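You operate a simulated robot arm through the tools that you are given. There is no shell and no other tool. Be economical: measure what you need, move in short steps, check, and stop when the job is done.

The job below is to be done with a simulated two-armed robot. You get a single attempt, and the scene is never put back.

Task
Open the drawer of the narrow bench, fetch the blue pad and set it in the inside of the bench drawer, then shut the drawer. Then press the console stop button three times. Then take the blue belt brush and leave it on the shelf over the black bin. Keep to this order.
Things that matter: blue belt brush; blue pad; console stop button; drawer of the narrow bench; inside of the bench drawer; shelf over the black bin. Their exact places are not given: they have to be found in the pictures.

Only the result counts: the job must be done as asked and must still hold three seconds after the hand-in. Knocking over, shifting, dropping, spilling or breaking anything else fails it.

Robot
Two 7-joint arms with two-finger parallel grippers on one trunk, on a base that drives. Base frame: it is fixed to the floor where the robot stands at the start and does not move with it; the origin is under the middle of the robot, x ahead of it, y to its left, z up. Readings come in cm, degrees, newtons and seconds.
The left shoulder is at the start at [2, 17, 113.8], the right one opposite. With the tool pointing down near the work surface each hand reaches from about 22 to 68 cm from the robot's upright axis, wherever it stands, measured 20 degrees to its own side. Places, roughly: blue belt brush [-75, 100, 100]; blue pad (7x5x5 cm) [120, 70, 80]; console stop button [110, -10, 90]; drawer of the narrow bench [70, 0, 70]; inside of the bench drawer [80, -10, 70]; shelf over the black bin (42x18 cm) [-98, 34, 112]. Payload 3.8 kg a hand.
The TCP of each hand is the grasp point between the finger pads, 3 cm short of the fingertips. In the tool frame z runs along the fingers and y along their closing line. Largest opening 11 cm; finger width 2, thickness 1; the body of the gripper, 4.8 by 11.2 cm, starts 5.5 cm behind the TCP.
Orientation is told as [roll, pitch, yaw] about the base's x, y, z axes, in that order, counted from this pose: with the fingers straight down and closing along the base's y, the tool's x points along the base's -x, its y along +y and its z along -z.

Tools
- The arms move only by the tool step_arm. It takes "left_commands", "right_commands" or both (then of equal length, played together; a hand with none holds still); each is a list of rows, each an object (a shift or turn left out is 0, a gripper value left out holds the last) with "offset": the shift along the tool's x, y, z in units of 25 mm (1.0 is 25 mm), a list of three; "delta_rot": the turn, a rotation vector about the tool's x, y, z in units of 6 degrees (1.0 is 6 degrees), a list of three; "fingers": the gripper command, from -1 (shut) to 1 (fully open), values between in proportion. In form: [{"offset": [dx, dy, dz], "delta_rot": [ax, ay, az], "fingers": fingers}, ...]. A call has 1 to 12 rows; each row shifts and turns the commanded pose from where the row before left it, along the tool's axes as they then stand. A call with a number of a shift or a turn outside -1 to 1 is refused whole. Each row takes 0.2 s and may step no farther than 5 cm and 8.6 degrees from the row before; otherwise, or with a gripper value out of range, the whole call is refused. Where a pose cannot be reached the arm comes as near as it can. A force on the tool above 40 N (or 10 N above the force at the start of the call, whichever is more), or a blocked arm, ends the call early, and 0.2 s more pass. Each finger travels about 7.2 cm/s and halts on what it meets, pressing with about 41 N; the grip force reading is that of the motor and also rises with nothing between the fingers. The clock runs only during rows and for 0.2 s after the last one: add rows that do not move to give the fingers time. The reply holds the time, the measured pose of the TCP, the force on the tool along the base axes, the opening and the grip force, in the units named above and with some noise, with the torque about the TCP (base axes, N m) and any sound that the robot's microphone picked up, and new pictures: "pictures" is both (left out), scene, wrist or none (wrist: the cameras of the hands that moved).
- Cameras (640 x 400 px; columns grow to the right, rows downward): "scene" is now at [5.17, 8.63, 130.14]; the picture's right is [0.94, -0.34, 0.00], its down [-0.16, -0.43, -0.89] and it looks along [0.30, 0.83, -0.46] (base axes); focal length 214 px, centre (320, 200). "left" rides on the left gripper at [7.2, -1.7, -10.3] in its tool frame; the picture's right is [0.23, 0.97, 0.00], its down [-0.76, 0.18, -0.62] and it looks along [-0.61, 0.14, 0.78] (tool axes); focal length 222 px, centre (320, 200). "right" rides on the right gripper at [7.3, 1.7, -10.3] in its tool frame; the picture's right is [-0.23, 0.97, 0.00], its down [-0.76, -0.18, -0.62] and it looks along [-0.61, -0.14, 0.78] (tool axes); focal length 222 px, centre (320, 200).
- lift_body(by): slides the trunk up (or, below 0, down) by that many cm; the arms and the scene camera ride with it, the base frame stays. It gives what a move gives, with no picture.
- drive_base(legs): drives the robot by 1 to 6 legs, each [ahead, turn to the left] in cm and degrees, along the robot's own axes; the way and the turn of a leg run together, so that a leg with both is an arc; at most 150 cm and 180 degrees a leg. The arms and the cameras ride along, it lands a little off, and it stops where it bumps. It gives what a move gives, and a new picture of the scene camera.
- aim_head(pan, tilt): turns the head with the scene camera to pan (to the left, within 80 degrees either way) and tilt (down, from -29 to 69), counted from straight ahead of the robot. It gives what a move gives, and a new picture of the scene camera.
- point_at(camera, pixels): for up to 12 pixels [column, row] of the newest picture of that camera ("zoom" is the newest enlarged one), the place [x, y, z] in the base frame of the surface seen there, good to about 0.2 cm. No time passes.
- close_up(camera, box): a new picture of the part [left, top, right, bottom] of that camera's present view, enlarged. No time passes.
- job_done(): hands the job in; it is judged then, once.

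Work in short steps. Measure before you move; look again where a grasp or a placing could have gone wrong, and mend it. You have 110 turns and 260 pictures in all, those below and enlarged ones among them. Open the grippers and draw the arms clear of the work before you hand the job in, unless the task says otherwise; then end with one line.

The tools are called after "Request:" by a JSON object that holds its "name" and its "arguments". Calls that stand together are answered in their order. step_arm: Moves the arms, as the interface text tells. Its arguments: {"type":"object","properties":{"left_commands":{"type":"array"},"right_commands":{"type":"array"},"pictures":{"type":"string","enum":["both","scene","wrist","none"]}},"required":[]} The other tools are called the same way: lift_body (by) slides the trunk up or down; drive_base (legs) drives the base; aim_head (pan, tilt) turns the head that bears the scene camera; point_at (camera, pixels) gives the place of the surface under pixels of a picture; close_up (camera, box) takes an enlarged picture of a part of a camera's view; job_done () hands the job in.

At the start:

```text
clock: 0.0
left_tcp_pos: [28.86, 30.67, 137.18]
left_ee_rot: [0.0, 0.0, -0.1]
left_ft_force: [-0.1, 0.1, -0.3]
left_torque: [-0.04, 0.01, 0.03]
left_finger_gap: 10.98
left_grip_force: 0.1
right_tcp_pos: [35.25, 5.07, 132.87]
right_ee_rot: [0.0, -0.1, 0.0]
right_ft_force: [-0.3, 0.4, -0.5]
right_torque: [-0.01, 0.0, 0.02]
right_finger_gap: 11.0
right_grip_force: 0.1
trunk travel left (down, up): [-23.4, 33.6]
robot x, y, heading: [0.14, -0.18, 0.3]
head pan, tilt: [70.1, 27.5]
```

scene: 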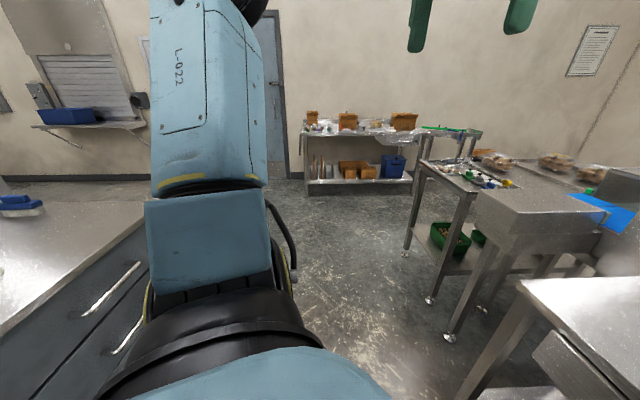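
right: 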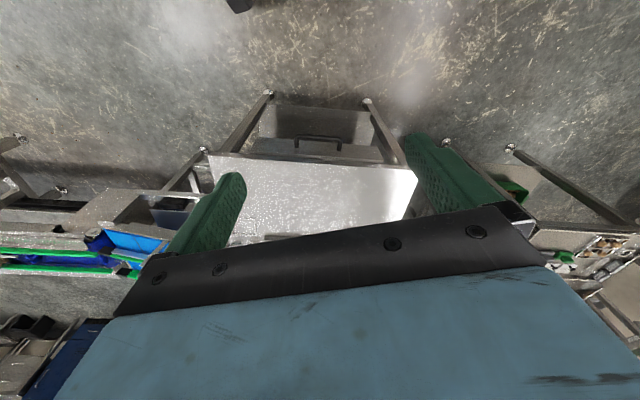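
left: 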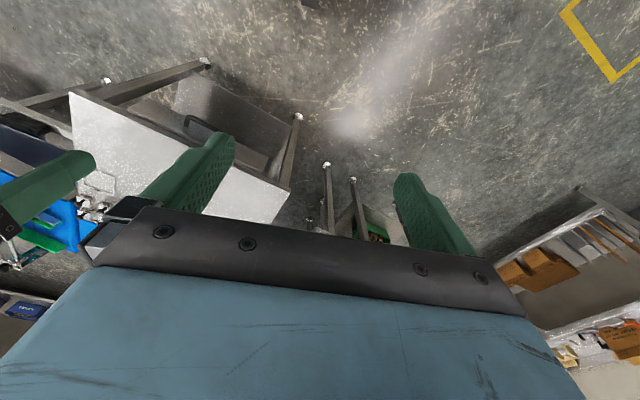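

I start by looking around: the bench with the drawer is ahead, so I turn the head forward.

Request:
{"name": "aim_head", "arguments": {"pan": 0, "tilt": 35}}

```text
clock: 1.4
left_tcp_pos: [28.87, 30.68, 137.27]
left_ee_rot: [0.0, 0.1, -0.1]
left_ft_force: [0.5, 0.5, 0.0]
left_torque: [0.01, 0.01, 0.0]
left_finger_gap: 11.02
left_grip_force: 0.0
right_tcp_pos: [35.36, 5.23, 132.93]
right_ee_rot: [0.0, -0.1, 0.0]
right_ft_force: [-0.7, 0.1, 0.3]
right_torque: [0.03, -0.01, 0.01]
right_finger_gap: 10.97
right_grip_force: 0.1
trunk travel left (down, up): [-23.4, 33.6]
robot x, y, heading: [0.09, -0.1, -0.2]
head pan, tilt: [0.0, 35.0]
```

scene: 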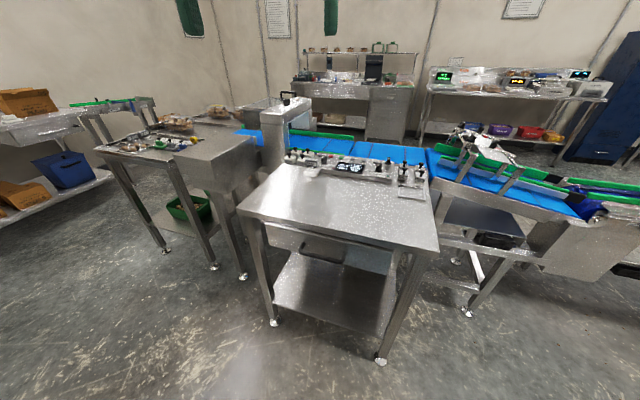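

The narrow bench is ahead with its console at the back edge. I enlarge the console and the left table, where the pad should be.

Request:
{"name": "close_up", "arguments": {"camera": "scene", "box": [230, 130, 450, 270]}}

Request:
{"name": "close_up", "arguments": {"camera": "scene", "box": [90, 90, 290, 220]}}

Request:
{"name": "point_at", "arguments": {"camera": "scene", "pixels": [[237, 212], [438, 250], [275, 165], [425, 185], [315, 250], [303, 255], [345, 265], [340, 252], [360, 170], [125, 150], [175, 150], [250, 133]]}}

```text
2.86 times, centred on (340, 200) of scene
```

zoom: 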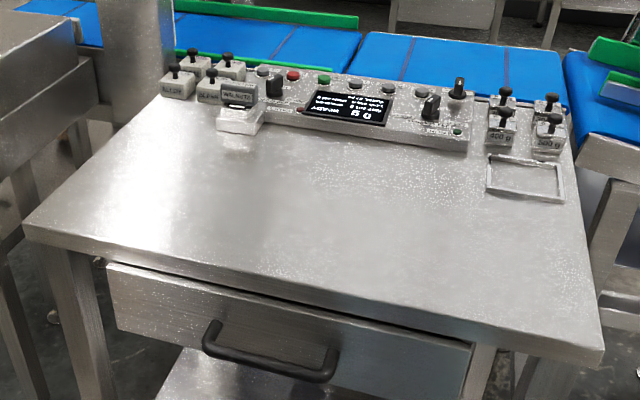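

```text
3.08 times, centred on (190, 155) of scene
```

zoom: 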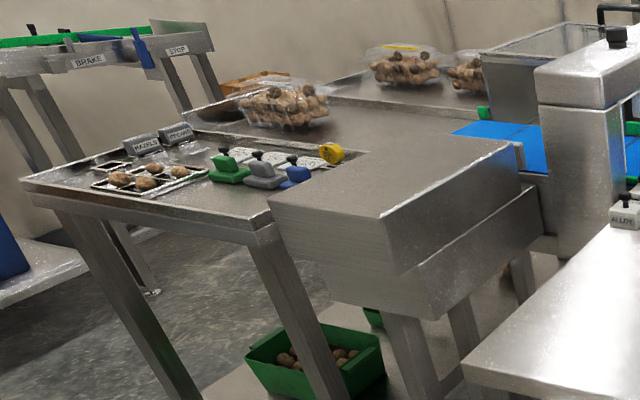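

```text
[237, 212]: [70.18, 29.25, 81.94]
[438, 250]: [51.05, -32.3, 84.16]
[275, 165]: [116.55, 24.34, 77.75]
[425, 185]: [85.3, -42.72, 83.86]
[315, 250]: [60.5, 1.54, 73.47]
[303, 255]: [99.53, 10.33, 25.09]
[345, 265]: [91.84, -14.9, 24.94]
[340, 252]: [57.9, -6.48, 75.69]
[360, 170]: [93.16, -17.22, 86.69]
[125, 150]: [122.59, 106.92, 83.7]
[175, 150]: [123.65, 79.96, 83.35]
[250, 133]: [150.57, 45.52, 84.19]
```

The pads are on the left table (blue at zoom (295,177)). I measure it, and enlarge the console for the labels and the handle.

Request:
{"name": "point_at", "arguments": {"camera": "zoom", "pixels": [[295, 174], [290, 185], [308, 178], [262, 182], [330, 153], [300, 158]]}}

Request:
{"name": "close_up", "arguments": {"camera": "scene", "box": [300, 145, 400, 207]}}

Request:
{"name": "close_up", "arguments": {"camera": "scene", "box": [145, 125, 215, 169]}}

Request:
{"name": "close_up", "arguments": {"camera": "scene", "box": [280, 220, 380, 282]}}

```text
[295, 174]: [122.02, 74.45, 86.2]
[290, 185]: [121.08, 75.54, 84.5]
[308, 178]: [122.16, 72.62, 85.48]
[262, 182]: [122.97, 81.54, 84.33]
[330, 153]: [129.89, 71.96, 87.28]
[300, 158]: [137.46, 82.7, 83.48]
```

```text
6.40 times, centred on (350, 176) of scene
```

zoom: 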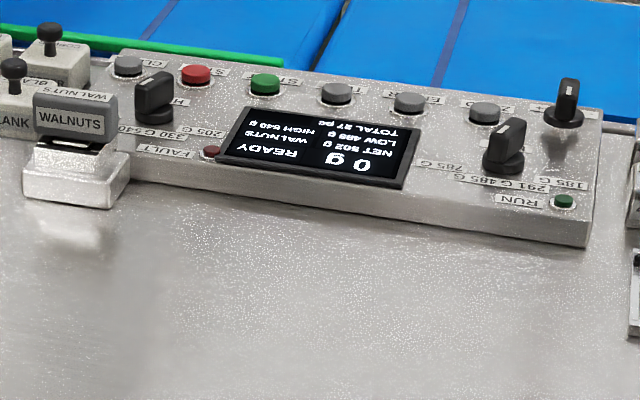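

```text
9.09 times, centred on (180, 147) of scene
```

zoom: 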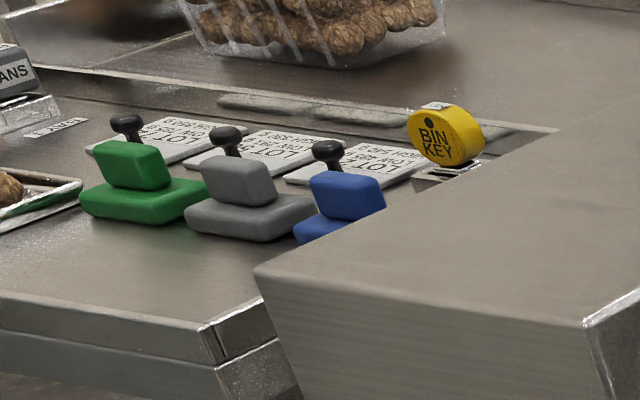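

```text
6.40 times, centred on (330, 251) of scene
```

zoom: 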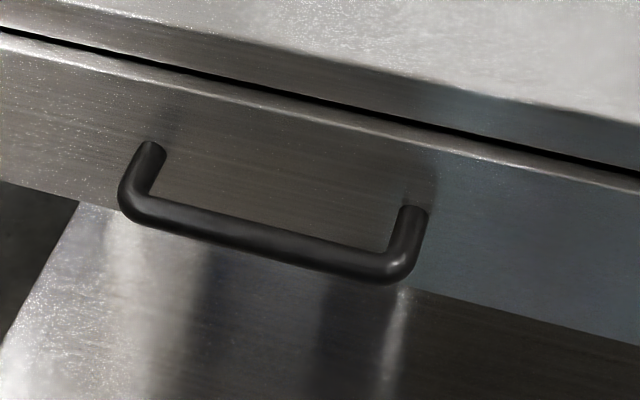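

Handle is clear; I measure its bar.

Request:
{"name": "point_at", "arguments": {"camera": "zoom", "pixels": [[140, 205], [260, 238], [380, 266], [150, 160], [412, 225], [270, 200], [500, 220], [60, 130]]}}

Request:
{"name": "aim_head", "arguments": {"pan": -15, "tilt": 60}}

```text
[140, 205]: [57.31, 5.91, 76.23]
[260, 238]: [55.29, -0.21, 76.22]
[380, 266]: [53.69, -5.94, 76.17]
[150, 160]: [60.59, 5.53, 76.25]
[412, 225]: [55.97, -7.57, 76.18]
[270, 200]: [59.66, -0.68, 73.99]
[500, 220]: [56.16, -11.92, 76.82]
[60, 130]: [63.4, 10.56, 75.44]
```

```text
clock: 2.3
left_tcp_pos: [28.85, 30.73, 137.26]
left_ee_rot: [0.0, 0.0, -0.1]
left_ft_force: [-0.9, -0.2, -0.3]
left_torque: [0.0, 0.02, 0.0]
left_finger_gap: 11.03
left_grip_force: 0.0
right_tcp_pos: [35.49, 5.12, 132.86]
right_ee_rot: [0.2, 0.1, -0.2]
right_ft_force: [0.0, 0.3, -0.8]
right_torque: [0.01, 0.03, 0.02]
right_finger_gap: 11.01
right_grip_force: 0.0
trunk travel left (down, up): [-23.4, 33.6]
robot x, y, heading: [-0.12, -0.0, 0.2]
head pan, tilt: [-15.0, 60.0]
```

scene: 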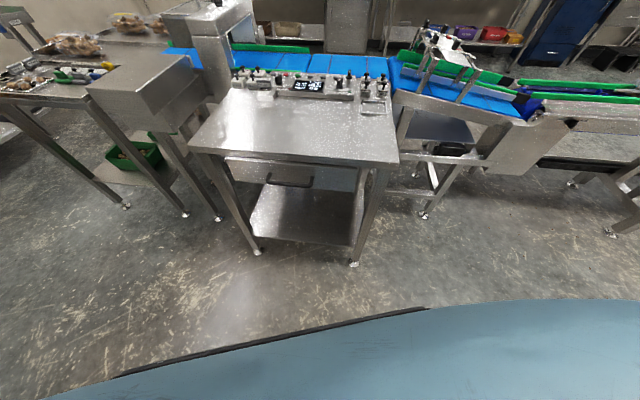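

The bench is turned about −17.3° and its handle bar is centred near [55.4, 0, 76]. I turn the base to face it squarely, so that the left arm is well placed.

Request:
{"name": "drive_base", "arguments": {"legs": [[0, -17.3]]}}

Request:
{"name": "aim_head", "arguments": {"pan": 10, "tilt": 50}}

```text
clock: 3.7
left_tcp_pos: [36.72, 20.82, 137.31]
left_ee_rot: [0.0, 0.0, -17.3]
left_ft_force: [-0.3, 0.4, 0.4]
left_torque: [0.07, 0.03, 0.0]
left_finger_gap: 10.99
left_grip_force: 0.0
right_tcp_pos: [35.44, -5.63, 132.91]
right_ee_rot: [0.2, 0.0, -17.5]
right_ft_force: [0.1, -0.2, -0.3]
right_torque: [-0.04, 0.04, -0.03]
right_finger_gap: 11.01
right_grip_force: 0.0
trunk travel left (down, up): [-23.4, 33.6]
robot x, y, heading: [-0.08, -0.02, -17.3]
head pan, tilt: [-15.0, 60.0]
```

scene: 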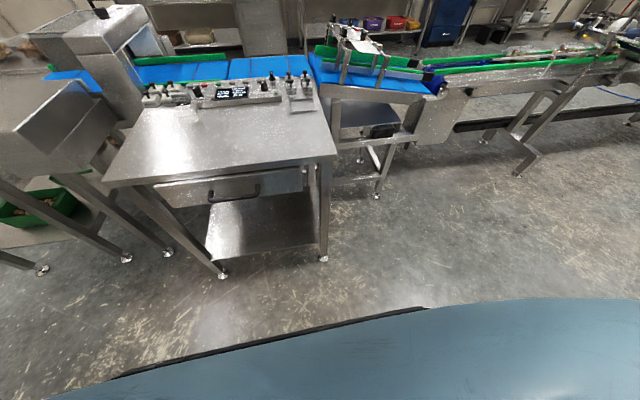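

```text
clock: 4.6
left_tcp_pos: [36.61, 20.75, 137.23]
left_ee_rot: [0.1, 0.1, -17.4]
left_ft_force: [-0.1, 0.1, -0.1]
left_torque: [-0.03, 0.03, -0.02]
left_finger_gap: 10.99
left_grip_force: 0.0
right_tcp_pos: [35.34, -5.73, 132.98]
right_ee_rot: [0.2, 0.1, -17.4]
right_ft_force: [-0.8, 0.4, -0.2]
right_torque: [0.03, 0.01, -0.01]
right_finger_gap: 10.97
right_grip_force: 0.1
trunk travel left (down, up): [-23.4, 33.6]
robot x, y, heading: [0.04, -0.23, -17.1]
head pan, tilt: [10.0, 50.0]
```

scene: 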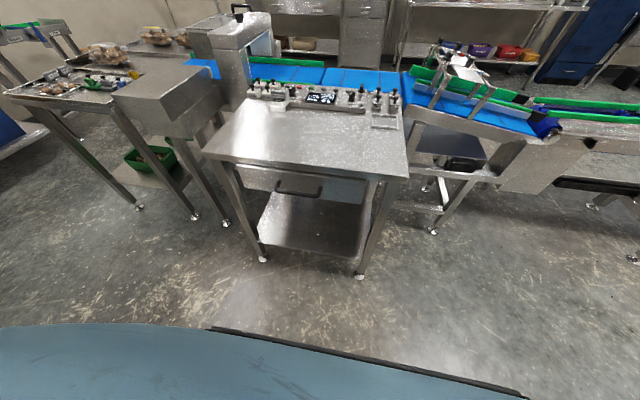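

I turn the left hand so its fingers close in the vertical plane and tilt forward, half closing the fingers, and back the base by 8 cm for pulling room.

Request:
{"name": "drive_base", "arguments": {"legs": [[-8, 0]]}}

Request:
{"name": "step_arm", "arguments": {"left_commands": [{"delta_rot": [-0.466, -0.466, 1], "fingers": -0.1}, {"delta_rot": [-0.466, -0.466, 1]}, {"delta_rot": [-0.466, -0.466, 1]}, {"delta_rot": [-0.466, -0.466, 1]}, {"delta_rot": [-0.466, -0.466, 1]}, {"delta_rot": [-0.466, -0.466, 1]}, {"delta_rot": [-0.466, -0.466, 1]}, {"delta_rot": [-0.466, -0.466, 1]}, {"delta_rot": [-0.466, -0.466, 1]}, {"delta_rot": [-0.466, -0.466, 1]}, {"delta_rot": [-0.466, -0.466, 1]}, {"delta_rot": [-0.466, -0.466, 1]}], "pictures": "none"}}

Request:
{"name": "step_arm", "arguments": {"left_commands": [{"delta_rot": [-0.466, -0.466, 1]}, {"delta_rot": [-0.466, -0.466, 0.95]}, {}], "pictures": "both"}}

```text
clock: 5.6
left_tcp_pos: [28.96, 23.17, 137.25]
left_ee_rot: [-0.1, -0.1, -17.3]
left_ft_force: [-0.3, 0.5, 0.6]
left_torque: [0.0, -0.03, 0.02]
left_finger_gap: 11.0
left_grip_force: 0.1
right_tcp_pos: [27.74, -3.36, 132.88]
right_ee_rot: [0.3, 0.0, -17.5]
right_ft_force: [-1.3, 0.1, -0.5]
right_torque: [-0.02, -0.04, 0.04]
right_finger_gap: 11.0
right_grip_force: 0.0
trunk travel left (down, up): [-23.4, 33.6]
robot x, y, heading: [-7.74, 2.41, -17.5]
head pan, tilt: [10.0, 50.0]
```

scene: 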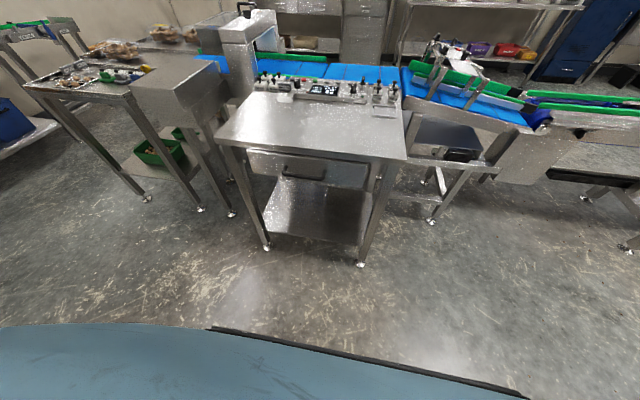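

```text
clock: 8.2
left_tcp_pos: [22.54, 15.32, 129.42]
left_ee_rot: [44.2, -4.9, -95.3]
left_ft_force: [-0.4, 0.3, -0.1]
left_torque: [-0.01, -0.02, 0.03]
left_finger_gap: 4.94
left_grip_force: 0.1
left hand out of reach, approached as far as the arm can: row 6, 7, 8, 9, 10, 11, 12
right_tcp_pos: [27.84, -3.5, 132.92]
right_ee_rot: [0.2, 0.0, -17.5]
right_ft_force: [-0.6, -0.2, 0.2]
right_torque: [-0.01, -0.01, -0.01]
right_finger_gap: 10.99
right_grip_force: 0.1
trunk travel left (down, up): [-23.4, 33.6]
robot x, y, heading: [-7.12, 2.58, -17.2]
head pan, tilt: [10.0, 50.0]
```

```text
clock: 8.8
left_tcp_pos: [20.57, 13.94, 127.92]
left_ee_rot: [48.9, -1.6, -103.7]
left_ft_force: [-2.6, 7.8, -0.5]
left_torque: [-0.53, -0.31, -0.7]
left_finger_gap: 4.94
left_grip_force: 0.0
left hand out of reach, approached as far as the arm can: row 1, 2
right_tcp_pos: [27.84, -3.35, 132.8]
right_ee_rot: [0.2, 0.0, -17.5]
right_ft_force: [-0.4, -1.0, -0.5]
right_torque: [0.0, 0.0, 0.03]
right_finger_gap: 11.0
right_grip_force: 0.1
trunk travel left (down, up): [-23.4, 33.6]
robot x, y, heading: [-7.37, 2.06, -17.3]
head pan, tilt: [10.0, 50.0]
stopped in row 2 (left hand): the force on the tool passed its limit at 52 N (the readings are from after the stop); the commanded pose is now the measured one
```

scene: 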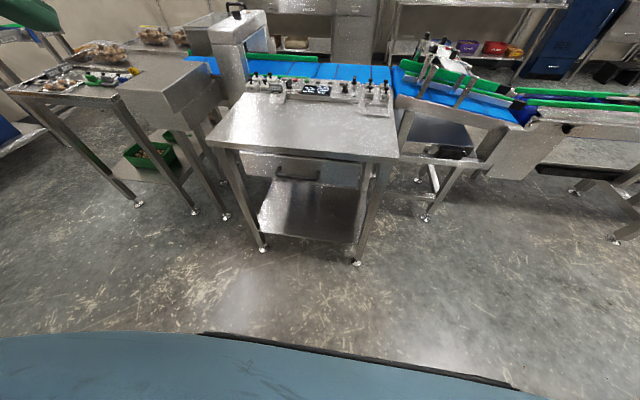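
left: 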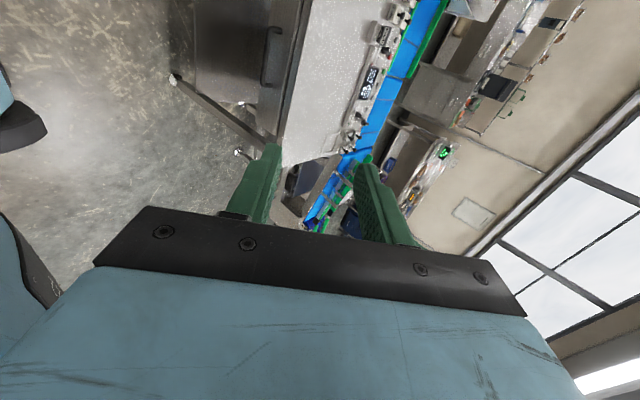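

The hand is nearly in the wanted pose (it only brushed something on the way, likely the other arm). I move it down-forward toward the handle, correcting the yaw.

Request:
{"name": "step_arm", "arguments": {"left_commands": [{"offset": [-0.06, -0.3, 1]}, {"offset": [-0.06, -0.3, 1]}, {"offset": [-0.06, -0.3, 1]}, {"offset": [-0.06, -0.3, 1]}, {"offset": [-0.06, -0.3, 1], "delta_rot": [0, -0.45, 0.39]}, {"offset": [-0.06, -0.3, 1]}, {"offset": [-0.06, -0.3, 1]}, {"offset": [-0.06, -0.3, 1]}, {"offset": [-0.06, -0.3, 1]}, {"offset": [-0.06, -0.3, 1]}], "pictures": "both"}}

```text
clock: 11.0
left_tcp_pos: [33.43, 3.75, 109.21]
left_ee_rot: [48.9, -1.6, -107.3]
left_ft_force: [0.2, -0.5, 0.2]
left_torque: [-0.01, -0.01, -0.01]
left_finger_gap: 4.94
left_grip_force: 0.1
left hand out of reach, approached as far as the arm can: row 3, 4, 5, 6, 7
right_tcp_pos: [27.65, -3.54, 132.83]
right_ee_rot: [0.0, 0.0, -17.5]
right_ft_force: [-0.8, -0.4, 1.0]
right_torque: [-0.01, 0.02, 0.01]
right_finger_gap: 11.01
right_grip_force: 0.1
trunk travel left (down, up): [-23.4, 33.6]
robot x, y, heading: [-8.01, 2.18, -17.0]
head pan, tilt: [10.0, 50.0]
```

scene: 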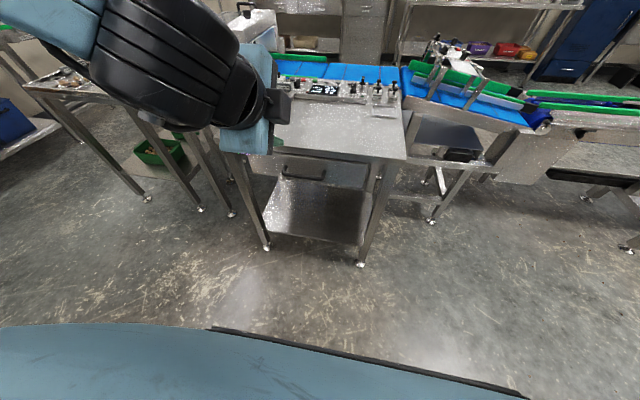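
left: 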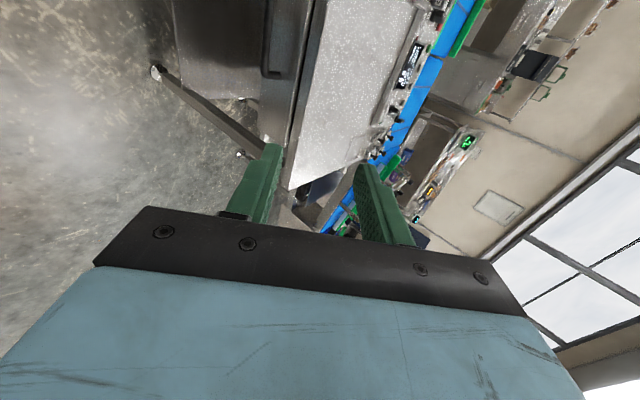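

TCP is about 39 cm from the handle along the tool axis; I go on to about 13 cm short of it.

Request:
{"name": "step_arm", "arguments": {"left_commands": [{"offset": [0.12, -0.43, 1]}, {"offset": [0.12, -0.43, 1]}, {"offset": [0.12, -0.43, 1]}, {"offset": [0.12, -0.43, 1]}, {"offset": [0.12, -0.43, 1]}, {"offset": [0.12, -0.43, 1]}, {"offset": [0.12, -0.43, 1]}, {"offset": [0.12, -0.43, 1]}, {"offset": [0.12, -0.43, 1]}, {"offset": [0.12, -0.43, 1]}], "pictures": "both"}}

```text
clock: 13.2
left_tcp_pos: [45.41, 7.07, 88.47]
left_ee_rot: [48.9, -1.7, -107.3]
left_ft_force: [0.6, 0.9, -0.1]
left_torque: [-0.02, 0.03, 0.03]
left_finger_gap: 4.94
left_grip_force: 0.1
left hand out of reach, approached as far as the arm can: row 7, 8, 9, 10
right_tcp_pos: [27.85, -3.34, 132.86]
right_ee_rot: [0.3, -0.1, -17.5]
right_ft_force: [-0.6, -0.9, 0.2]
right_torque: [0.01, -0.02, -0.01]
right_finger_gap: 10.99
right_grip_force: 0.0
trunk travel left (down, up): [-23.4, 33.6]
robot x, y, heading: [-7.68, 2.42, -17.1]
head pan, tilt: [10.0, 50.0]
```

scene: 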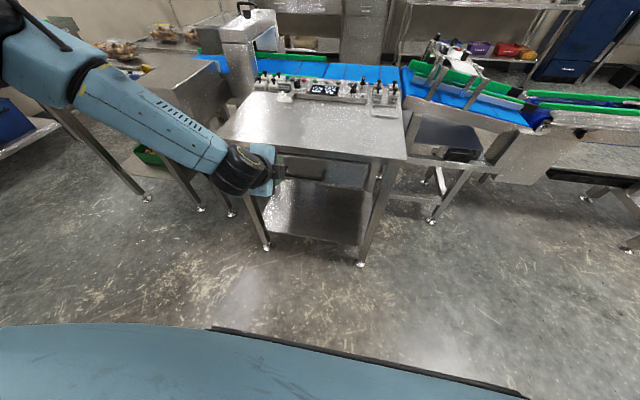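
left: 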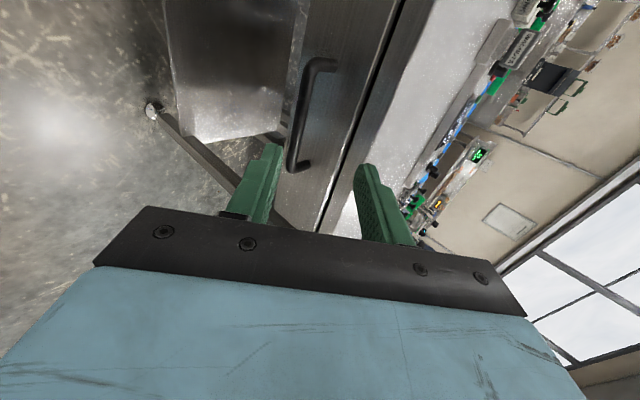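

The arm reports its reach limit here, so I lower the trunk 12 cm (hand moves straight down in free space) and re-measure the handle.

Request:
{"name": "lift_body", "arguments": {"by": -12}}

Request:
{"name": "close_up", "arguments": {"camera": "left", "box": [160, 0, 480, 200]}}

```text
clock: 14.7
left_tcp_pos: [45.47, 7.08, 76.51]
left_ee_rot: [48.9, -1.7, -107.3]
left_ft_force: [-0.2, 0.1, 0.7]
left_torque: [-0.01, 0.01, 0.03]
left_finger_gap: 4.96
left_grip_force: 0.0
right_tcp_pos: [27.78, -3.37, 120.88]
right_ee_rot: [0.3, 0.0, -17.4]
right_ft_force: [0.5, 0.2, -0.6]
right_torque: [0.02, 0.0, 0.0]
right_finger_gap: 10.99
right_grip_force: 0.1
trunk travel left (down, up): [-11.4, 45.6]
robot x, y, heading: [-7.93, 1.9, -17.3]
head pan, tilt: [10.0, 50.0]
```

```text
2.00 times, centred on (320, 100) of left
```

zoom: 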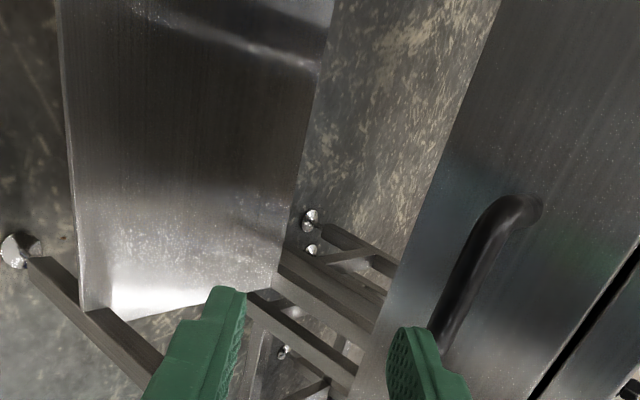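

I measure the bar and drawer face in this enlarged picture.

Request:
{"name": "point_at", "arguments": {"camera": "zoom", "pixels": [[488, 218], [470, 255], [448, 305], [439, 335], [520, 210], [560, 240], [520, 320]]}}

```text
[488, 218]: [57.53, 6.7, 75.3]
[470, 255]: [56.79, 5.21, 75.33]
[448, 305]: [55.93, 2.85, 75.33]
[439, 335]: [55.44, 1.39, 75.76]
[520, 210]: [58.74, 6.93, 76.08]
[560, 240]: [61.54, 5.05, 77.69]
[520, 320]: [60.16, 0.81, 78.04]
```

Bar centre is confirmed near [55.4, 0, 75.7]. I move to 5 cm short of it along the finger axis.

Request:
{"name": "step_arm", "arguments": {"left_commands": [{"offset": [-0.51, 0.93, 0.57]}, {"offset": [-0.51, 0.93, 0.57]}, {"offset": [-0.51, 0.93, 0.57]}], "pictures": "wrist"}}

```text
clock: 15.5
left_tcp_pos: [51.18, 3.73, 81.31]
left_ee_rot: [48.9, -1.7, -107.4]
left_ft_force: [-0.8, -0.1, -0.2]
left_torque: [-0.02, -0.06, 0.0]
left_finger_gap: 4.95
left_grip_force: 0.1
left hand out of reach, approached as far as the arm can: row 1, 2, 3
right_tcp_pos: [27.74, -3.34, 120.94]
right_ee_rot: [0.3, 0.0, -17.5]
right_ft_force: [-0.2, -1.0, 0.0]
right_torque: [0.02, -0.02, -0.03]
right_finger_gap: 10.99
right_grip_force: 0.1
trunk travel left (down, up): [-11.4, 45.6]
robot x, y, heading: [-7.63, 2.41, -17.3]
head pan, tilt: [10.0, 50.0]
```

left: 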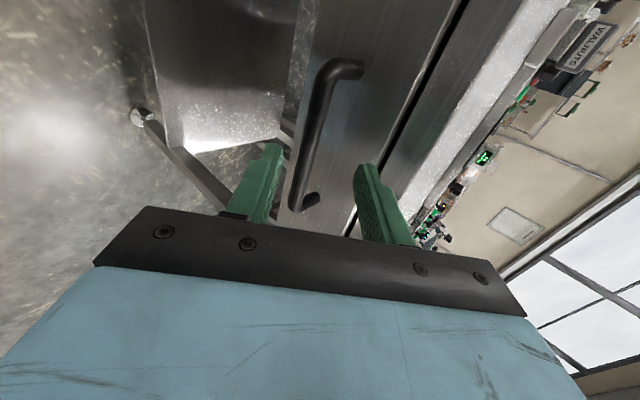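

The bar now lies between the fingers' lines, 7.5 cm ahead; gripping 2 cm left of centre is fine. I advance along the fingers.

Request:
{"name": "step_arm", "arguments": {"left_commands": [{"offset": [0, -0.12, 0.9]}, {"offset": [0, -0.12, 0.9]}, {"offset": [0, -0.12, 0.9]}], "pictures": "wrist"}}

```text
clock: 16.3
left_tcp_pos: [53.98, 6.2, 79.47]
left_ee_rot: [49.0, -1.7, -107.4]
left_ft_force: [-0.6, -0.1, 0.2]
left_torque: [-0.03, 0.0, 0.01]
left_finger_gap: 4.98
left_grip_force: 0.1
left hand out of reach, approached as far as the arm can: row 1, 2, 3
right_tcp_pos: [27.87, -3.51, 120.97]
right_ee_rot: [0.3, 0.0, -17.6]
right_ft_force: [-0.6, -0.3, 0.3]
right_torque: [0.0, -0.01, 0.04]
right_finger_gap: 11.02
right_grip_force: 0.1
trunk travel left (down, up): [-11.4, 45.6]
robot x, y, heading: [-7.44, 2.34, -17.2]
head pan, tilt: [10.0, 50.0]
```

left: 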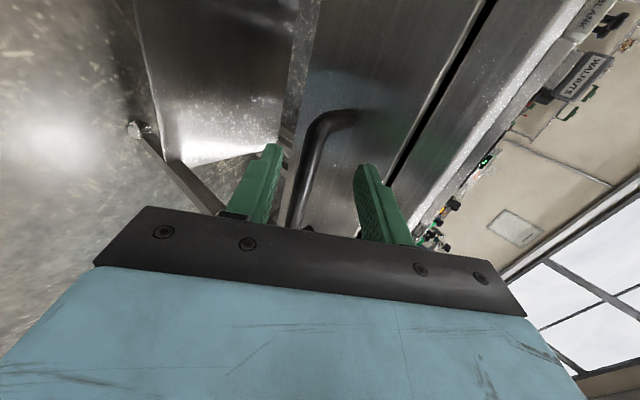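

The hand drifted left at a wrist limit, so I use the base instead: a 3° turn right shifts the hand toward the bar's middle without touching it.

Request:
{"name": "drive_base", "arguments": {"legs": [[0, -3.5]]}}

Request:
{"name": "close_up", "arguments": {"camera": "left", "box": [200, 40, 520, 240]}}

```text
clock: 17.1
left_tcp_pos: [54.06, 2.34, 79.4]
left_ee_rot: [48.9, -1.5, -110.7]
left_ft_force: [0.5, 0.6, 0.1]
left_torque: [0.0, -0.01, 0.02]
left_finger_gap: 4.94
left_grip_force: 0.1
right_tcp_pos: [27.4, -5.54, 120.93]
right_ee_rot: [0.3, 0.0, -21.1]
right_ft_force: [0.2, -0.3, 0.8]
right_torque: [0.0, 0.03, -0.01]
right_finger_gap: 11.01
right_grip_force: 0.1
trunk travel left (down, up): [-11.4, 45.6]
robot x, y, heading: [-7.71, 2.24, -20.7]
head pan, tilt: [10.0, 50.0]
```

scene: 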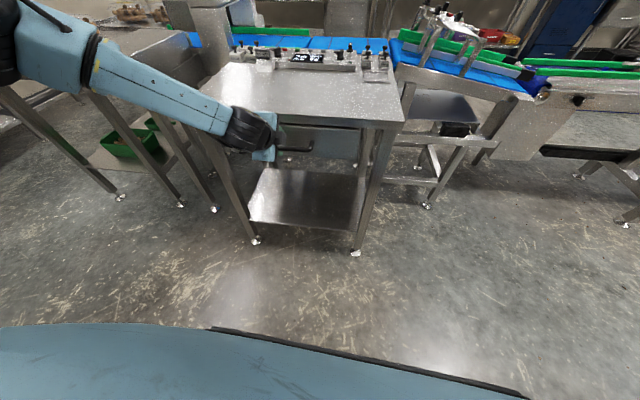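

```text
2.00 times, centred on (360, 140) of left
```

zoom: 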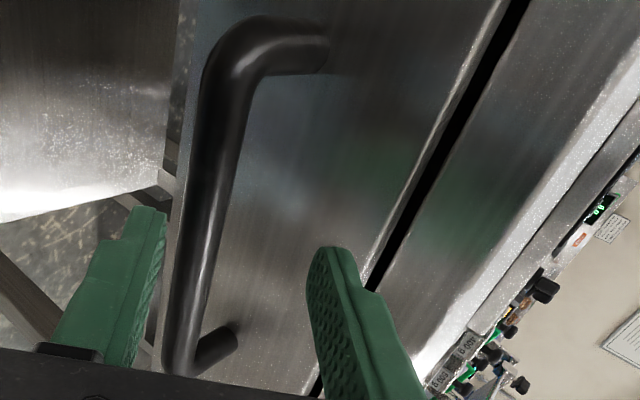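

The bar is 2 cm ahead and 3.7 cm below the TCP, inside the fingers' opening. I lower the trunk 3.5 cm, which slides the fingers around it.

Request:
{"name": "lift_body", "arguments": {"by": -3.5}}

Request:
{"name": "step_arm", "arguments": {"left_commands": [{"offset": [0, 0.4, 0.4]}], "pictures": "wrist"}}

```text
clock: 17.9
left_tcp_pos: [54.05, 2.46, 75.97]
left_ee_rot: [48.9, -1.6, -110.9]
left_ft_force: [0.0, 0.1, -1.2]
left_torque: [0.02, 0.0, -0.02]
left_finger_gap: 4.96
left_grip_force: 0.0
right_tcp_pos: [27.43, -5.62, 117.37]
right_ee_rot: [0.2, 0.0, -21.1]
right_ft_force: [-0.1, -0.6, 0.2]
right_torque: [-0.03, 0.03, -0.01]
right_finger_gap: 11.0
right_grip_force: 0.1
trunk travel left (down, up): [-7.9, 49.1]
robot x, y, heading: [-7.7, 2.34, -20.9]
head pan, tilt: [10.0, 50.0]
```

```text
clock: 18.3
left_tcp_pos: [55.17, 2.4, 76.37]
left_ee_rot: [48.9, -1.7, -111.0]
left_ft_force: [0.4, 1.2, -0.5]
left_torque: [0.02, 0.03, -0.01]
left_finger_gap: 4.94
left_grip_force: 0.0
left hand out of reach, approached as far as the arm can: row 1
right_tcp_pos: [27.44, -5.62, 117.35]
right_ee_rot: [0.1, 0.0, -21.1]
right_ft_force: [0.1, -0.6, -0.6]
right_torque: [-0.02, 0.01, -0.03]
right_finger_gap: 11.01
right_grip_force: 0.1
trunk travel left (down, up): [-7.9, 49.1]
robot x, y, heading: [-7.59, 2.13, -20.7]
head pan, tilt: [10.0, 50.0]
```

left: 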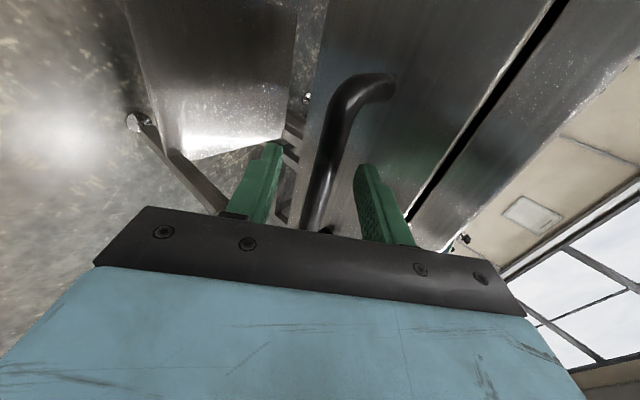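

The bar is between the fingers; I close on it.

Request:
{"name": "step_arm", "arguments": {"left_commands": [{"fingers": -1}, {}, {}, {}], "pictures": "wrist"}}

```text
clock: 19.3
left_tcp_pos: [55.2, 2.35, 76.55]
left_ee_rot: [49.1, -1.7, -111.0]
left_ft_force: [2.2, 1.1, 12.1]
left_torque: [-0.3, -0.09, 0.13]
left_finger_gap: 1.59
left_grip_force: 45.2
right_tcp_pos: [27.21, -5.52, 117.39]
right_ee_rot: [0.2, 0.0, -21.0]
right_ft_force: [-0.8, -0.6, -0.2]
right_torque: [-0.01, -0.03, -0.01]
right_finger_gap: 11.0
right_grip_force: 0.0
trunk travel left (down, up): [-7.9, 49.1]
robot x, y, heading: [-7.58, 2.57, -20.7]
head pan, tilt: [10.0, 50.0]
```

left: 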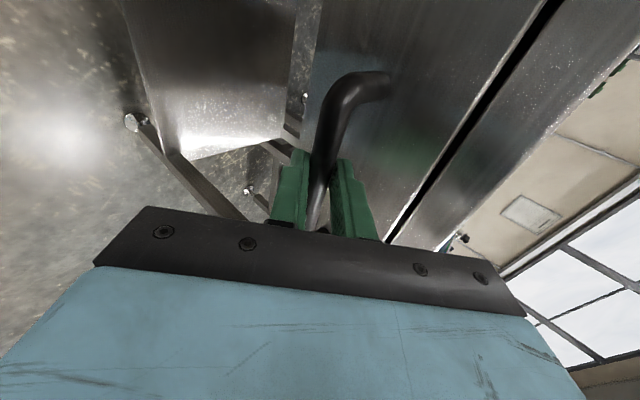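

The bar is held (gap 1.6, 45 N). I pull by driving the base back 10 cm first.

Request:
{"name": "drive_base", "arguments": {"legs": [[-10, 0]]}}

```text
clock: 20.5
left_tcp_pos: [45.64, 5.48, 76.49]
left_ee_rot: [49.0, -1.9, -111.3]
left_ft_force: [-5.0, -16.7, 13.2]
left_torque: [-0.98, 0.1, -0.62]
left_finger_gap: 1.54
left_grip_force: 45.0
right_tcp_pos: [17.85, -2.16, 117.51]
right_ee_rot: [0.4, -0.1, -20.9]
right_ft_force: [-0.1, 0.8, -0.2]
right_torque: [0.02, -0.02, -0.02]
right_finger_gap: 11.03
right_grip_force: 0.1
trunk travel left (down, up): [-7.9, 49.1]
robot x, y, heading: [-16.62, 5.82, -20.8]
head pan, tilt: [10.0, 50.0]
```

scene: 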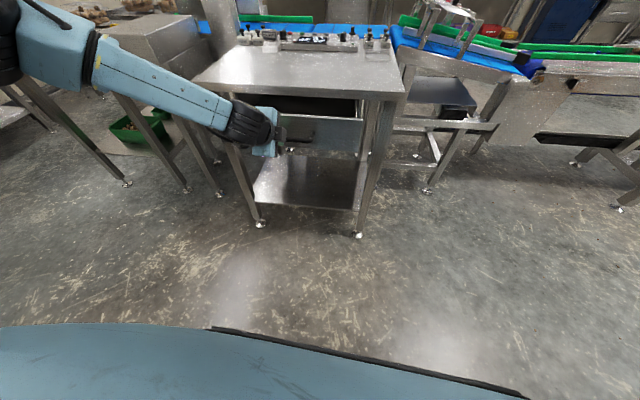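

The drawer is opening. I pull 9 cm more with a slight right turn to ease the side force.

Request:
{"name": "drive_base", "arguments": {"legs": [[-9, -1]]}}

```text
clock: 21.6
left_tcp_pos: [37.75, 8.14, 76.56]
left_ee_rot: [49.2, -1.9, -111.8]
left_ft_force: [7.3, 20.8, 11.2]
left_torque: [-0.41, -0.06, 0.78]
left_finger_gap: 1.56
left_grip_force: 45.1
right_tcp_pos: [9.45, 0.9, 117.43]
right_ee_rot: [0.1, -0.1, -22.0]
right_ft_force: [-0.1, 0.9, 0.2]
right_torque: [0.02, -0.03, 0.0]
right_finger_gap: 10.98
right_grip_force: 0.0
trunk travel left (down, up): [-7.9, 49.1]
robot x, y, heading: [-25.47, 8.98, -21.7]
head pan, tilt: [10.0, 50.0]
```

scene: 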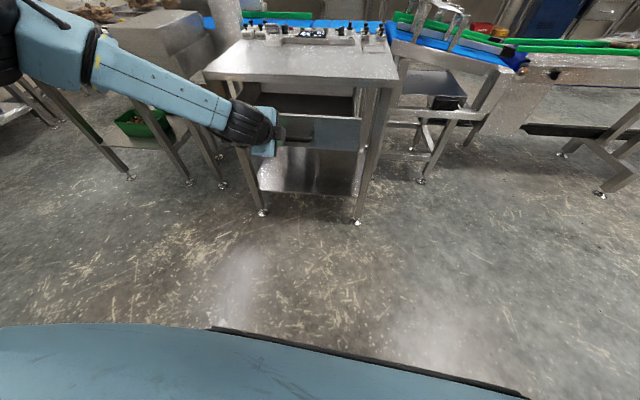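

Open about 18 cm; I pull 5 cm more for room.

Request:
{"name": "drive_base", "arguments": {"legs": [[-5, 0.2]]}}

```text
clock: 22.5
left_tcp_pos: [32.92, 9.65, 76.48]
left_ee_rot: [49.0, -1.9, -112.0]
left_ft_force: [-6.3, -15.8, -0.3]
left_torque: [-1.49, 0.43, -0.47]
left_finger_gap: 1.54
left_grip_force: 44.6
right_tcp_pos: [4.97, 2.41, 117.44]
right_ee_rot: [0.3, 0.0, -21.7]
right_ft_force: [0.3, -0.1, -0.2]
right_torque: [0.03, -0.01, -0.01]
right_finger_gap: 10.99
right_grip_force: 0.0
trunk travel left (down, up): [-7.9, 49.1]
robot x, y, heading: [-29.7, 11.23, -21.7]
head pan, tilt: [10.0, 50.0]
```

scene: 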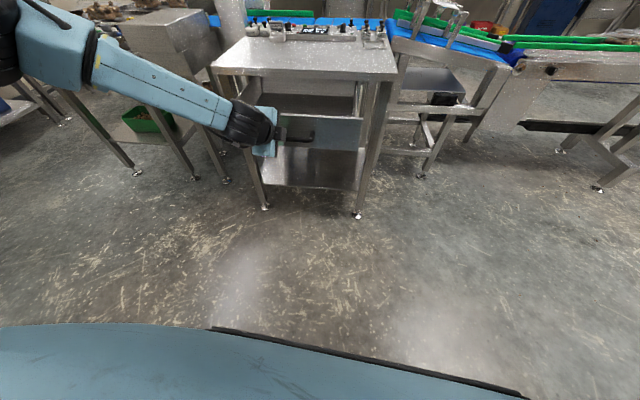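

The drawer is open 23 cm. I open the fingers and back off along the tool axis.

Request:
{"name": "step_arm", "arguments": {"left_commands": [{"fingers": -0.1}, {}, {}, {"offset": [0, 0, -1]}, {"offset": [0, 0, -1]}, {"offset": [0, 0, -1]}, {"offset": [0, 0, -1]}], "pictures": "both"}}

```text
clock: 24.1
left_tcp_pos: [25.93, 12.86, 83.23]
left_ee_rot: [49.2, -2.0, -112.1]
left_ft_force: [0.4, -0.6, 0.7]
left_torque: [0.01, 0.03, -0.03]
left_finger_gap: 4.94
left_grip_force: 0.0
right_tcp_pos: [4.99, 2.49, 117.42]
right_ee_rot: [0.3, 0.0, -21.8]
right_ft_force: [0.4, -0.9, -0.4]
right_torque: [0.02, -0.04, 0.05]
right_finger_gap: 11.0
right_grip_force: 0.1
trunk travel left (down, up): [-7.9, 49.1]
robot x, y, heading: [-30.01, 11.17, -21.7]
head pan, tilt: [10.0, 50.0]
```

scene: 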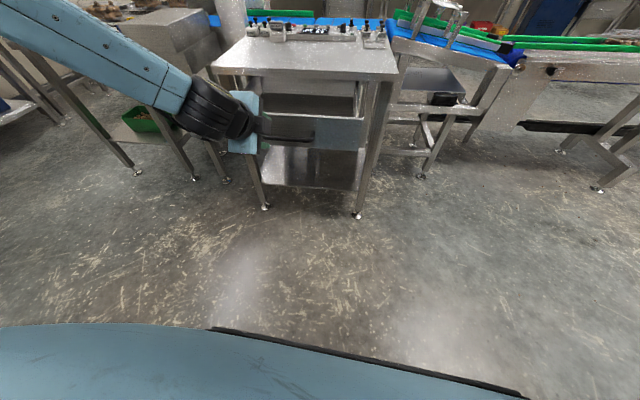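
left: 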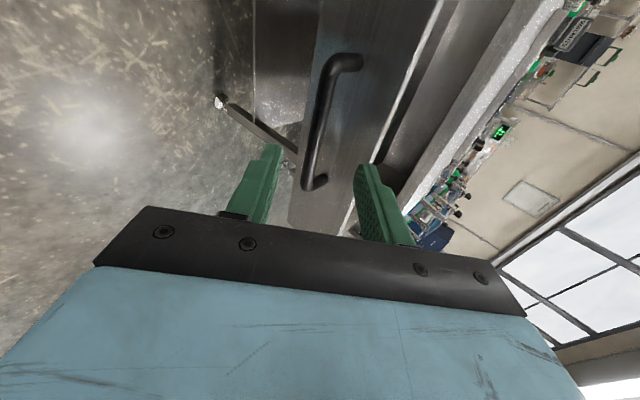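

Released cleanly, drawer open. I raise the trunk and look at the left table to plan the drive.

Request:
{"name": "lift_body", "arguments": {"by": 25}}

Request:
{"name": "aim_head", "arguments": {"pan": 35, "tilt": 35}}

```text
clock: 26.7
left_tcp_pos: [26.01, 12.86, 108.04]
left_ee_rot: [49.1, -2.0, -112.2]
left_ft_force: [0.1, -1.0, -0.2]
left_torque: [0.0, -0.01, 0.01]
left_finger_gap: 4.92
left_grip_force: 0.1
right_tcp_pos: [5.02, 2.5, 142.37]
right_ee_rot: [0.2, 0.0, -21.8]
right_ft_force: [0.0, -0.1, 0.6]
right_torque: [-0.02, 0.02, 0.01]
right_finger_gap: 11.01
right_grip_force: 0.0
trunk travel left (down, up): [-32.9, 24.1]
robot x, y, heading: [-29.89, 10.95, -21.7]
head pan, tilt: [10.0, 50.0]
```

```text
clock: 27.6
left_tcp_pos: [26.0, 12.82, 107.98]
left_ee_rot: [49.1, -1.9, -112.1]
left_ft_force: [-0.6, -0.5, -0.1]
left_torque: [0.0, -0.01, 0.01]
left_finger_gap: 4.95
left_grip_force: 0.2
right_tcp_pos: [5.07, 2.53, 142.33]
right_ee_rot: [0.2, 0.0, -21.7]
right_ft_force: [0.2, 0.4, 0.4]
right_torque: [0.01, 0.05, 0.0]
right_finger_gap: 10.98
right_grip_force: 0.1
trunk travel left (down, up): [-32.9, 24.1]
robot x, y, heading: [-29.83, 10.82, -21.7]
head pan, tilt: [35.0, 35.0]
```

scene: 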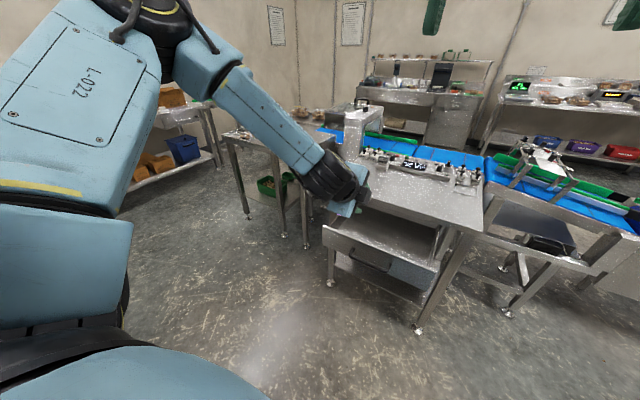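

The left arm blocks the view; I draw it back and to the left.

Request:
{"name": "step_arm", "arguments": {"left_commands": [{"offset": [0.5, -0.4, -0.9], "fingers": -1}, {"offset": [0.5, -0.4, -0.9]}, {"offset": [0.5, -0.4, -0.9]}, {"offset": [0.5, -0.4, -0.9]}, {"offset": [0.5, -0.4, -0.9]}, {"offset": [0.5, -0.4, -0.9]}, {"offset": [0.5, -0.4, -0.9]}, {"offset": [0.5, -0.4, -0.9]}], "pictures": "scene"}}

```text
clock: 29.4
left_tcp_pos: [18.54, 29.2, 114.14]
left_ee_rot: [49.0, -2.1, -112.1]
left_ft_force: [-0.2, 0.4, 1.0]
left_torque: [0.02, 0.01, -0.02]
left_finger_gap: 0.01
left_grip_force: 37.7
left hand out of reach, approached as far as the arm can: row 5, 6, 7, 8
right_tcp_pos: [4.93, 2.57, 142.5]
right_ee_rot: [0.2, -0.1, -21.9]
right_ft_force: [-1.4, 0.8, -0.1]
right_torque: [0.03, -0.01, 0.01]
right_finger_gap: 11.01
right_grip_force: 0.1
trunk travel left (down, up): [-32.9, 24.1]
robot x, y, heading: [-29.88, 10.88, -21.6]
head pan, tilt: [35.0, 35.0]
```

scene: 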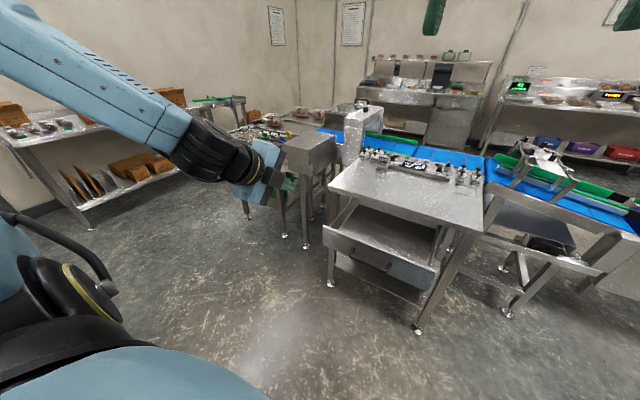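

I restore the left hand to its straight-down orientation so it can be tucked away.

Request:
{"name": "step_arm", "arguments": {"left_commands": [{"delta_rot": [0.466, 0.466, -1]}, {"delta_rot": [0.466, 0.466, -1]}, {"delta_rot": [0.466, 0.466, -1]}, {"delta_rot": [0.466, 0.466, -1]}, {"delta_rot": [0.466, 0.466, -1]}, {"delta_rot": [0.466, 0.466, -1]}, {"delta_rot": [0.466, 0.466, -1]}, {"delta_rot": [0.466, 0.466, -1]}, {"delta_rot": [0.466, 0.466, -1]}, {"delta_rot": [0.466, 0.466, -1]}, {"delta_rot": [0.466, 0.466, -1]}, {"delta_rot": [0.466, 0.466, -1]}], "pictures": "none"}}

Request:
{"name": "step_arm", "arguments": {"left_commands": [{"delta_rot": [0.466, 0.466, -1]}, {"delta_rot": [0.4, 0.4, -0.75]}, {"offset": [0.5, 0.5, -1]}, {"offset": [0.5, 0.5, -1]}, {"offset": [0.5, 0.5, -1]}, {"offset": [0.5, 0.5, -1]}, {"offset": [0, 0.3, -1]}, {"offset": [0, 0, -1]}, {"offset": [0, 0, -1]}, {"offset": [0, 0, -1]}, {"offset": [0, 0, -1]}], "pictures": "scene"}}

```text
clock: 32.0
left_tcp_pos: [18.59, 29.21, 113.93]
left_ee_rot: [3.7, -4.3, -33.8]
left_ft_force: [-0.4, 0.1, 0.0]
left_torque: [0.01, -0.01, 0.03]
left_finger_gap: 0.03
left_grip_force: 37.2
right_tcp_pos: [5.1, 2.53, 142.34]
right_ee_rot: [0.2, 0.0, -21.8]
right_ft_force: [-0.7, 0.3, 0.4]
right_torque: [-0.03, -0.01, 0.01]
right_finger_gap: 11.02
right_grip_force: 0.0
trunk travel left (down, up): [-32.9, 24.1]
robot x, y, heading: [-29.56, 11.16, -21.6]
head pan, tilt: [35.0, 35.0]
```

```text
clock: 34.4
left_tcp_pos: [16.75, 37.0, 136.37]
left_ee_rot: [-1.7, 0.8, -23.3]
left_ft_force: [0.1, 0.3, -0.7]
left_torque: [-0.03, 0.0, 0.02]
left_finger_gap: 0.0
left_grip_force: 38.0
right_tcp_pos: [5.06, 2.49, 142.37]
right_ee_rot: [0.2, 0.1, -21.8]
right_ft_force: [0.4, -0.2, 0.0]
right_torque: [-0.04, 0.03, -0.01]
right_finger_gap: 11.02
right_grip_force: 0.1
trunk travel left (down, up): [-32.9, 24.1]
robot x, y, heading: [-29.82, 11.0, -21.6]
head pan, tilt: [35.0, 35.0]
```

scene: 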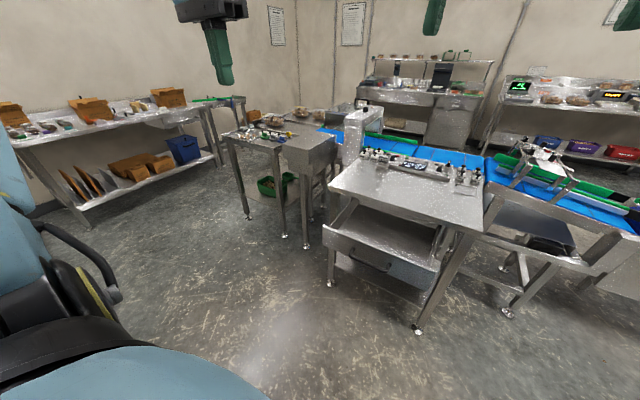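

Good view now. I enlarge the left table and measure the edges, housing, pads and drawer corners.

Request:
{"name": "point_at", "arguments": {"camera": "scene", "pixels": [[223, 137], [278, 150], [282, 149], [326, 147], [249, 217], [285, 236], [306, 246], [323, 229], [438, 264], [372, 228], [420, 240], [350, 215]]}}

Request:
{"name": "close_up", "arguments": {"camera": "scene", "box": [210, 100, 350, 188]}}

Request:
{"name": "close_up", "arguments": {"camera": "scene", "box": [310, 180, 470, 280]}}

```text
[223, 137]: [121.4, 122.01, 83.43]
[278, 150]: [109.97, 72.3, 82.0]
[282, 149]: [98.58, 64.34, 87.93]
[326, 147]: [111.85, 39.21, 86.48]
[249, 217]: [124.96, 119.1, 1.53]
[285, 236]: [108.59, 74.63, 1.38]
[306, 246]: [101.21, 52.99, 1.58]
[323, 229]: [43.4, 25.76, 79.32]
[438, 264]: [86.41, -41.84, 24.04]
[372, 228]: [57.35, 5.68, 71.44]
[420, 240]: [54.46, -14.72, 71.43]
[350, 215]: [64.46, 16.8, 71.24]
```

```text
4.55 times, centred on (280, 144) of scene
```

zoom: 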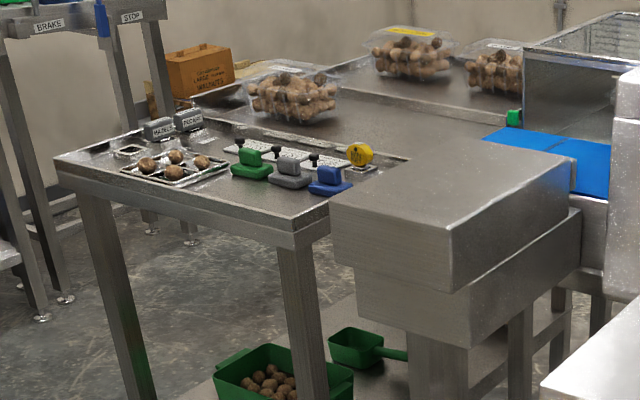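

```text
4.00 times, centred on (390, 230) of scene
```

zoom: 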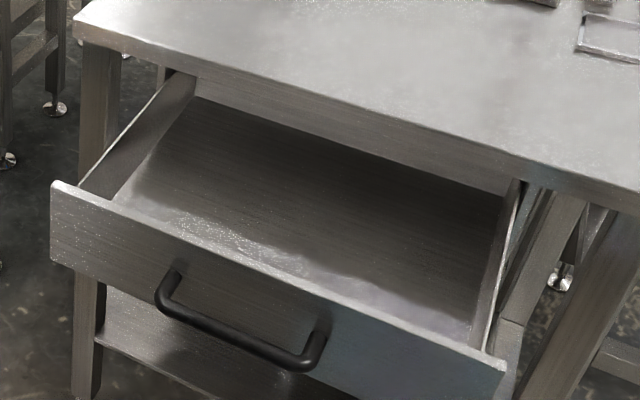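

The drawer is empty, floor at z 71.4. I check the clearances of the far-left table before driving to stand left of the pads.

Request:
{"name": "point_at", "arguments": {"camera": "scene", "pixels": [[15, 146], [100, 122], [200, 108], [150, 122], [90, 228]]}}

```text
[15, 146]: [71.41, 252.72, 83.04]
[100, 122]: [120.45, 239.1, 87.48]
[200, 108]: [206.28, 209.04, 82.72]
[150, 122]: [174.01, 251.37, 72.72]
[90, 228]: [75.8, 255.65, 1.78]
```

Plenty of room there. I drive round to about (76, 104), facing the left table at −13°.

Request:
{"name": "drive_base", "arguments": {"legs": [[0, 81.7], [60, 0], [0, -31.7], [80, 0], [0, -41.3]]}}

Request:
{"name": "aim_head", "arguments": {"pan": -30, "tilt": 50}}

```text
clock: 48.6
left_tcp_pos: [114.99, 132.42, 136.38]
left_ee_rot: [-1.7, 0.7, -15.3]
left_ft_force: [-0.5, -0.7, -0.8]
left_torque: [-0.04, -0.02, -0.03]
left_finger_gap: 0.0
left_grip_force: 38.0
right_tcp_pos: [108.22, 96.59, 142.31]
right_ee_rot: [0.2, 0.0, -13.9]
right_ft_force: [-0.2, -0.4, -0.4]
right_torque: [0.04, 0.0, -0.04]
right_finger_gap: 11.02
right_grip_force: 0.0
trunk travel left (down, up): [-32.9, 24.1]
robot x, y, heading: [72.31, 100.14, -13.5]
head pan, tilt: [35.0, 35.0]
```

scene: 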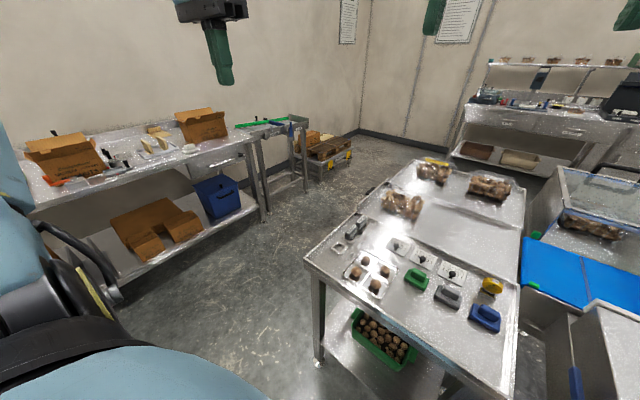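

```text
clock: 50.0
left_tcp_pos: [115.09, 132.37, 136.37]
left_ee_rot: [-1.7, 0.7, -15.4]
left_ft_force: [0.4, -0.4, -0.3]
left_torque: [0.0, 0.01, -0.04]
left_finger_gap: 0.01
left_grip_force: 37.7
right_tcp_pos: [107.99, 96.65, 142.42]
right_ee_rot: [0.2, 0.1, -13.8]
right_ft_force: [0.5, -0.1, 0.0]
right_torque: [0.0, 0.0, -0.02]
right_finger_gap: 10.98
right_grip_force: 0.0
trunk travel left (down, up): [-32.9, 24.1]
robot x, y, heading: [72.35, 99.72, -13.6]
head pan, tilt: [-30.0, 50.0]
```

scene: 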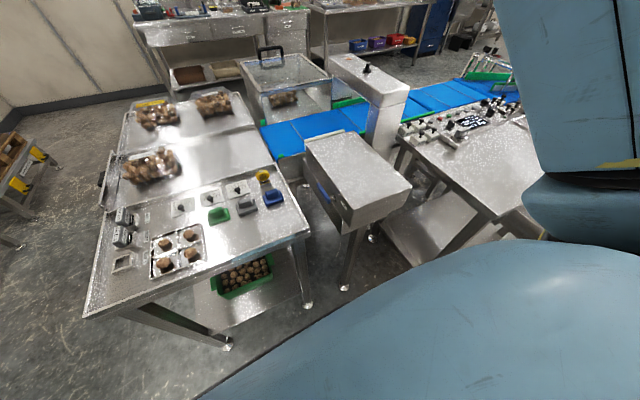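

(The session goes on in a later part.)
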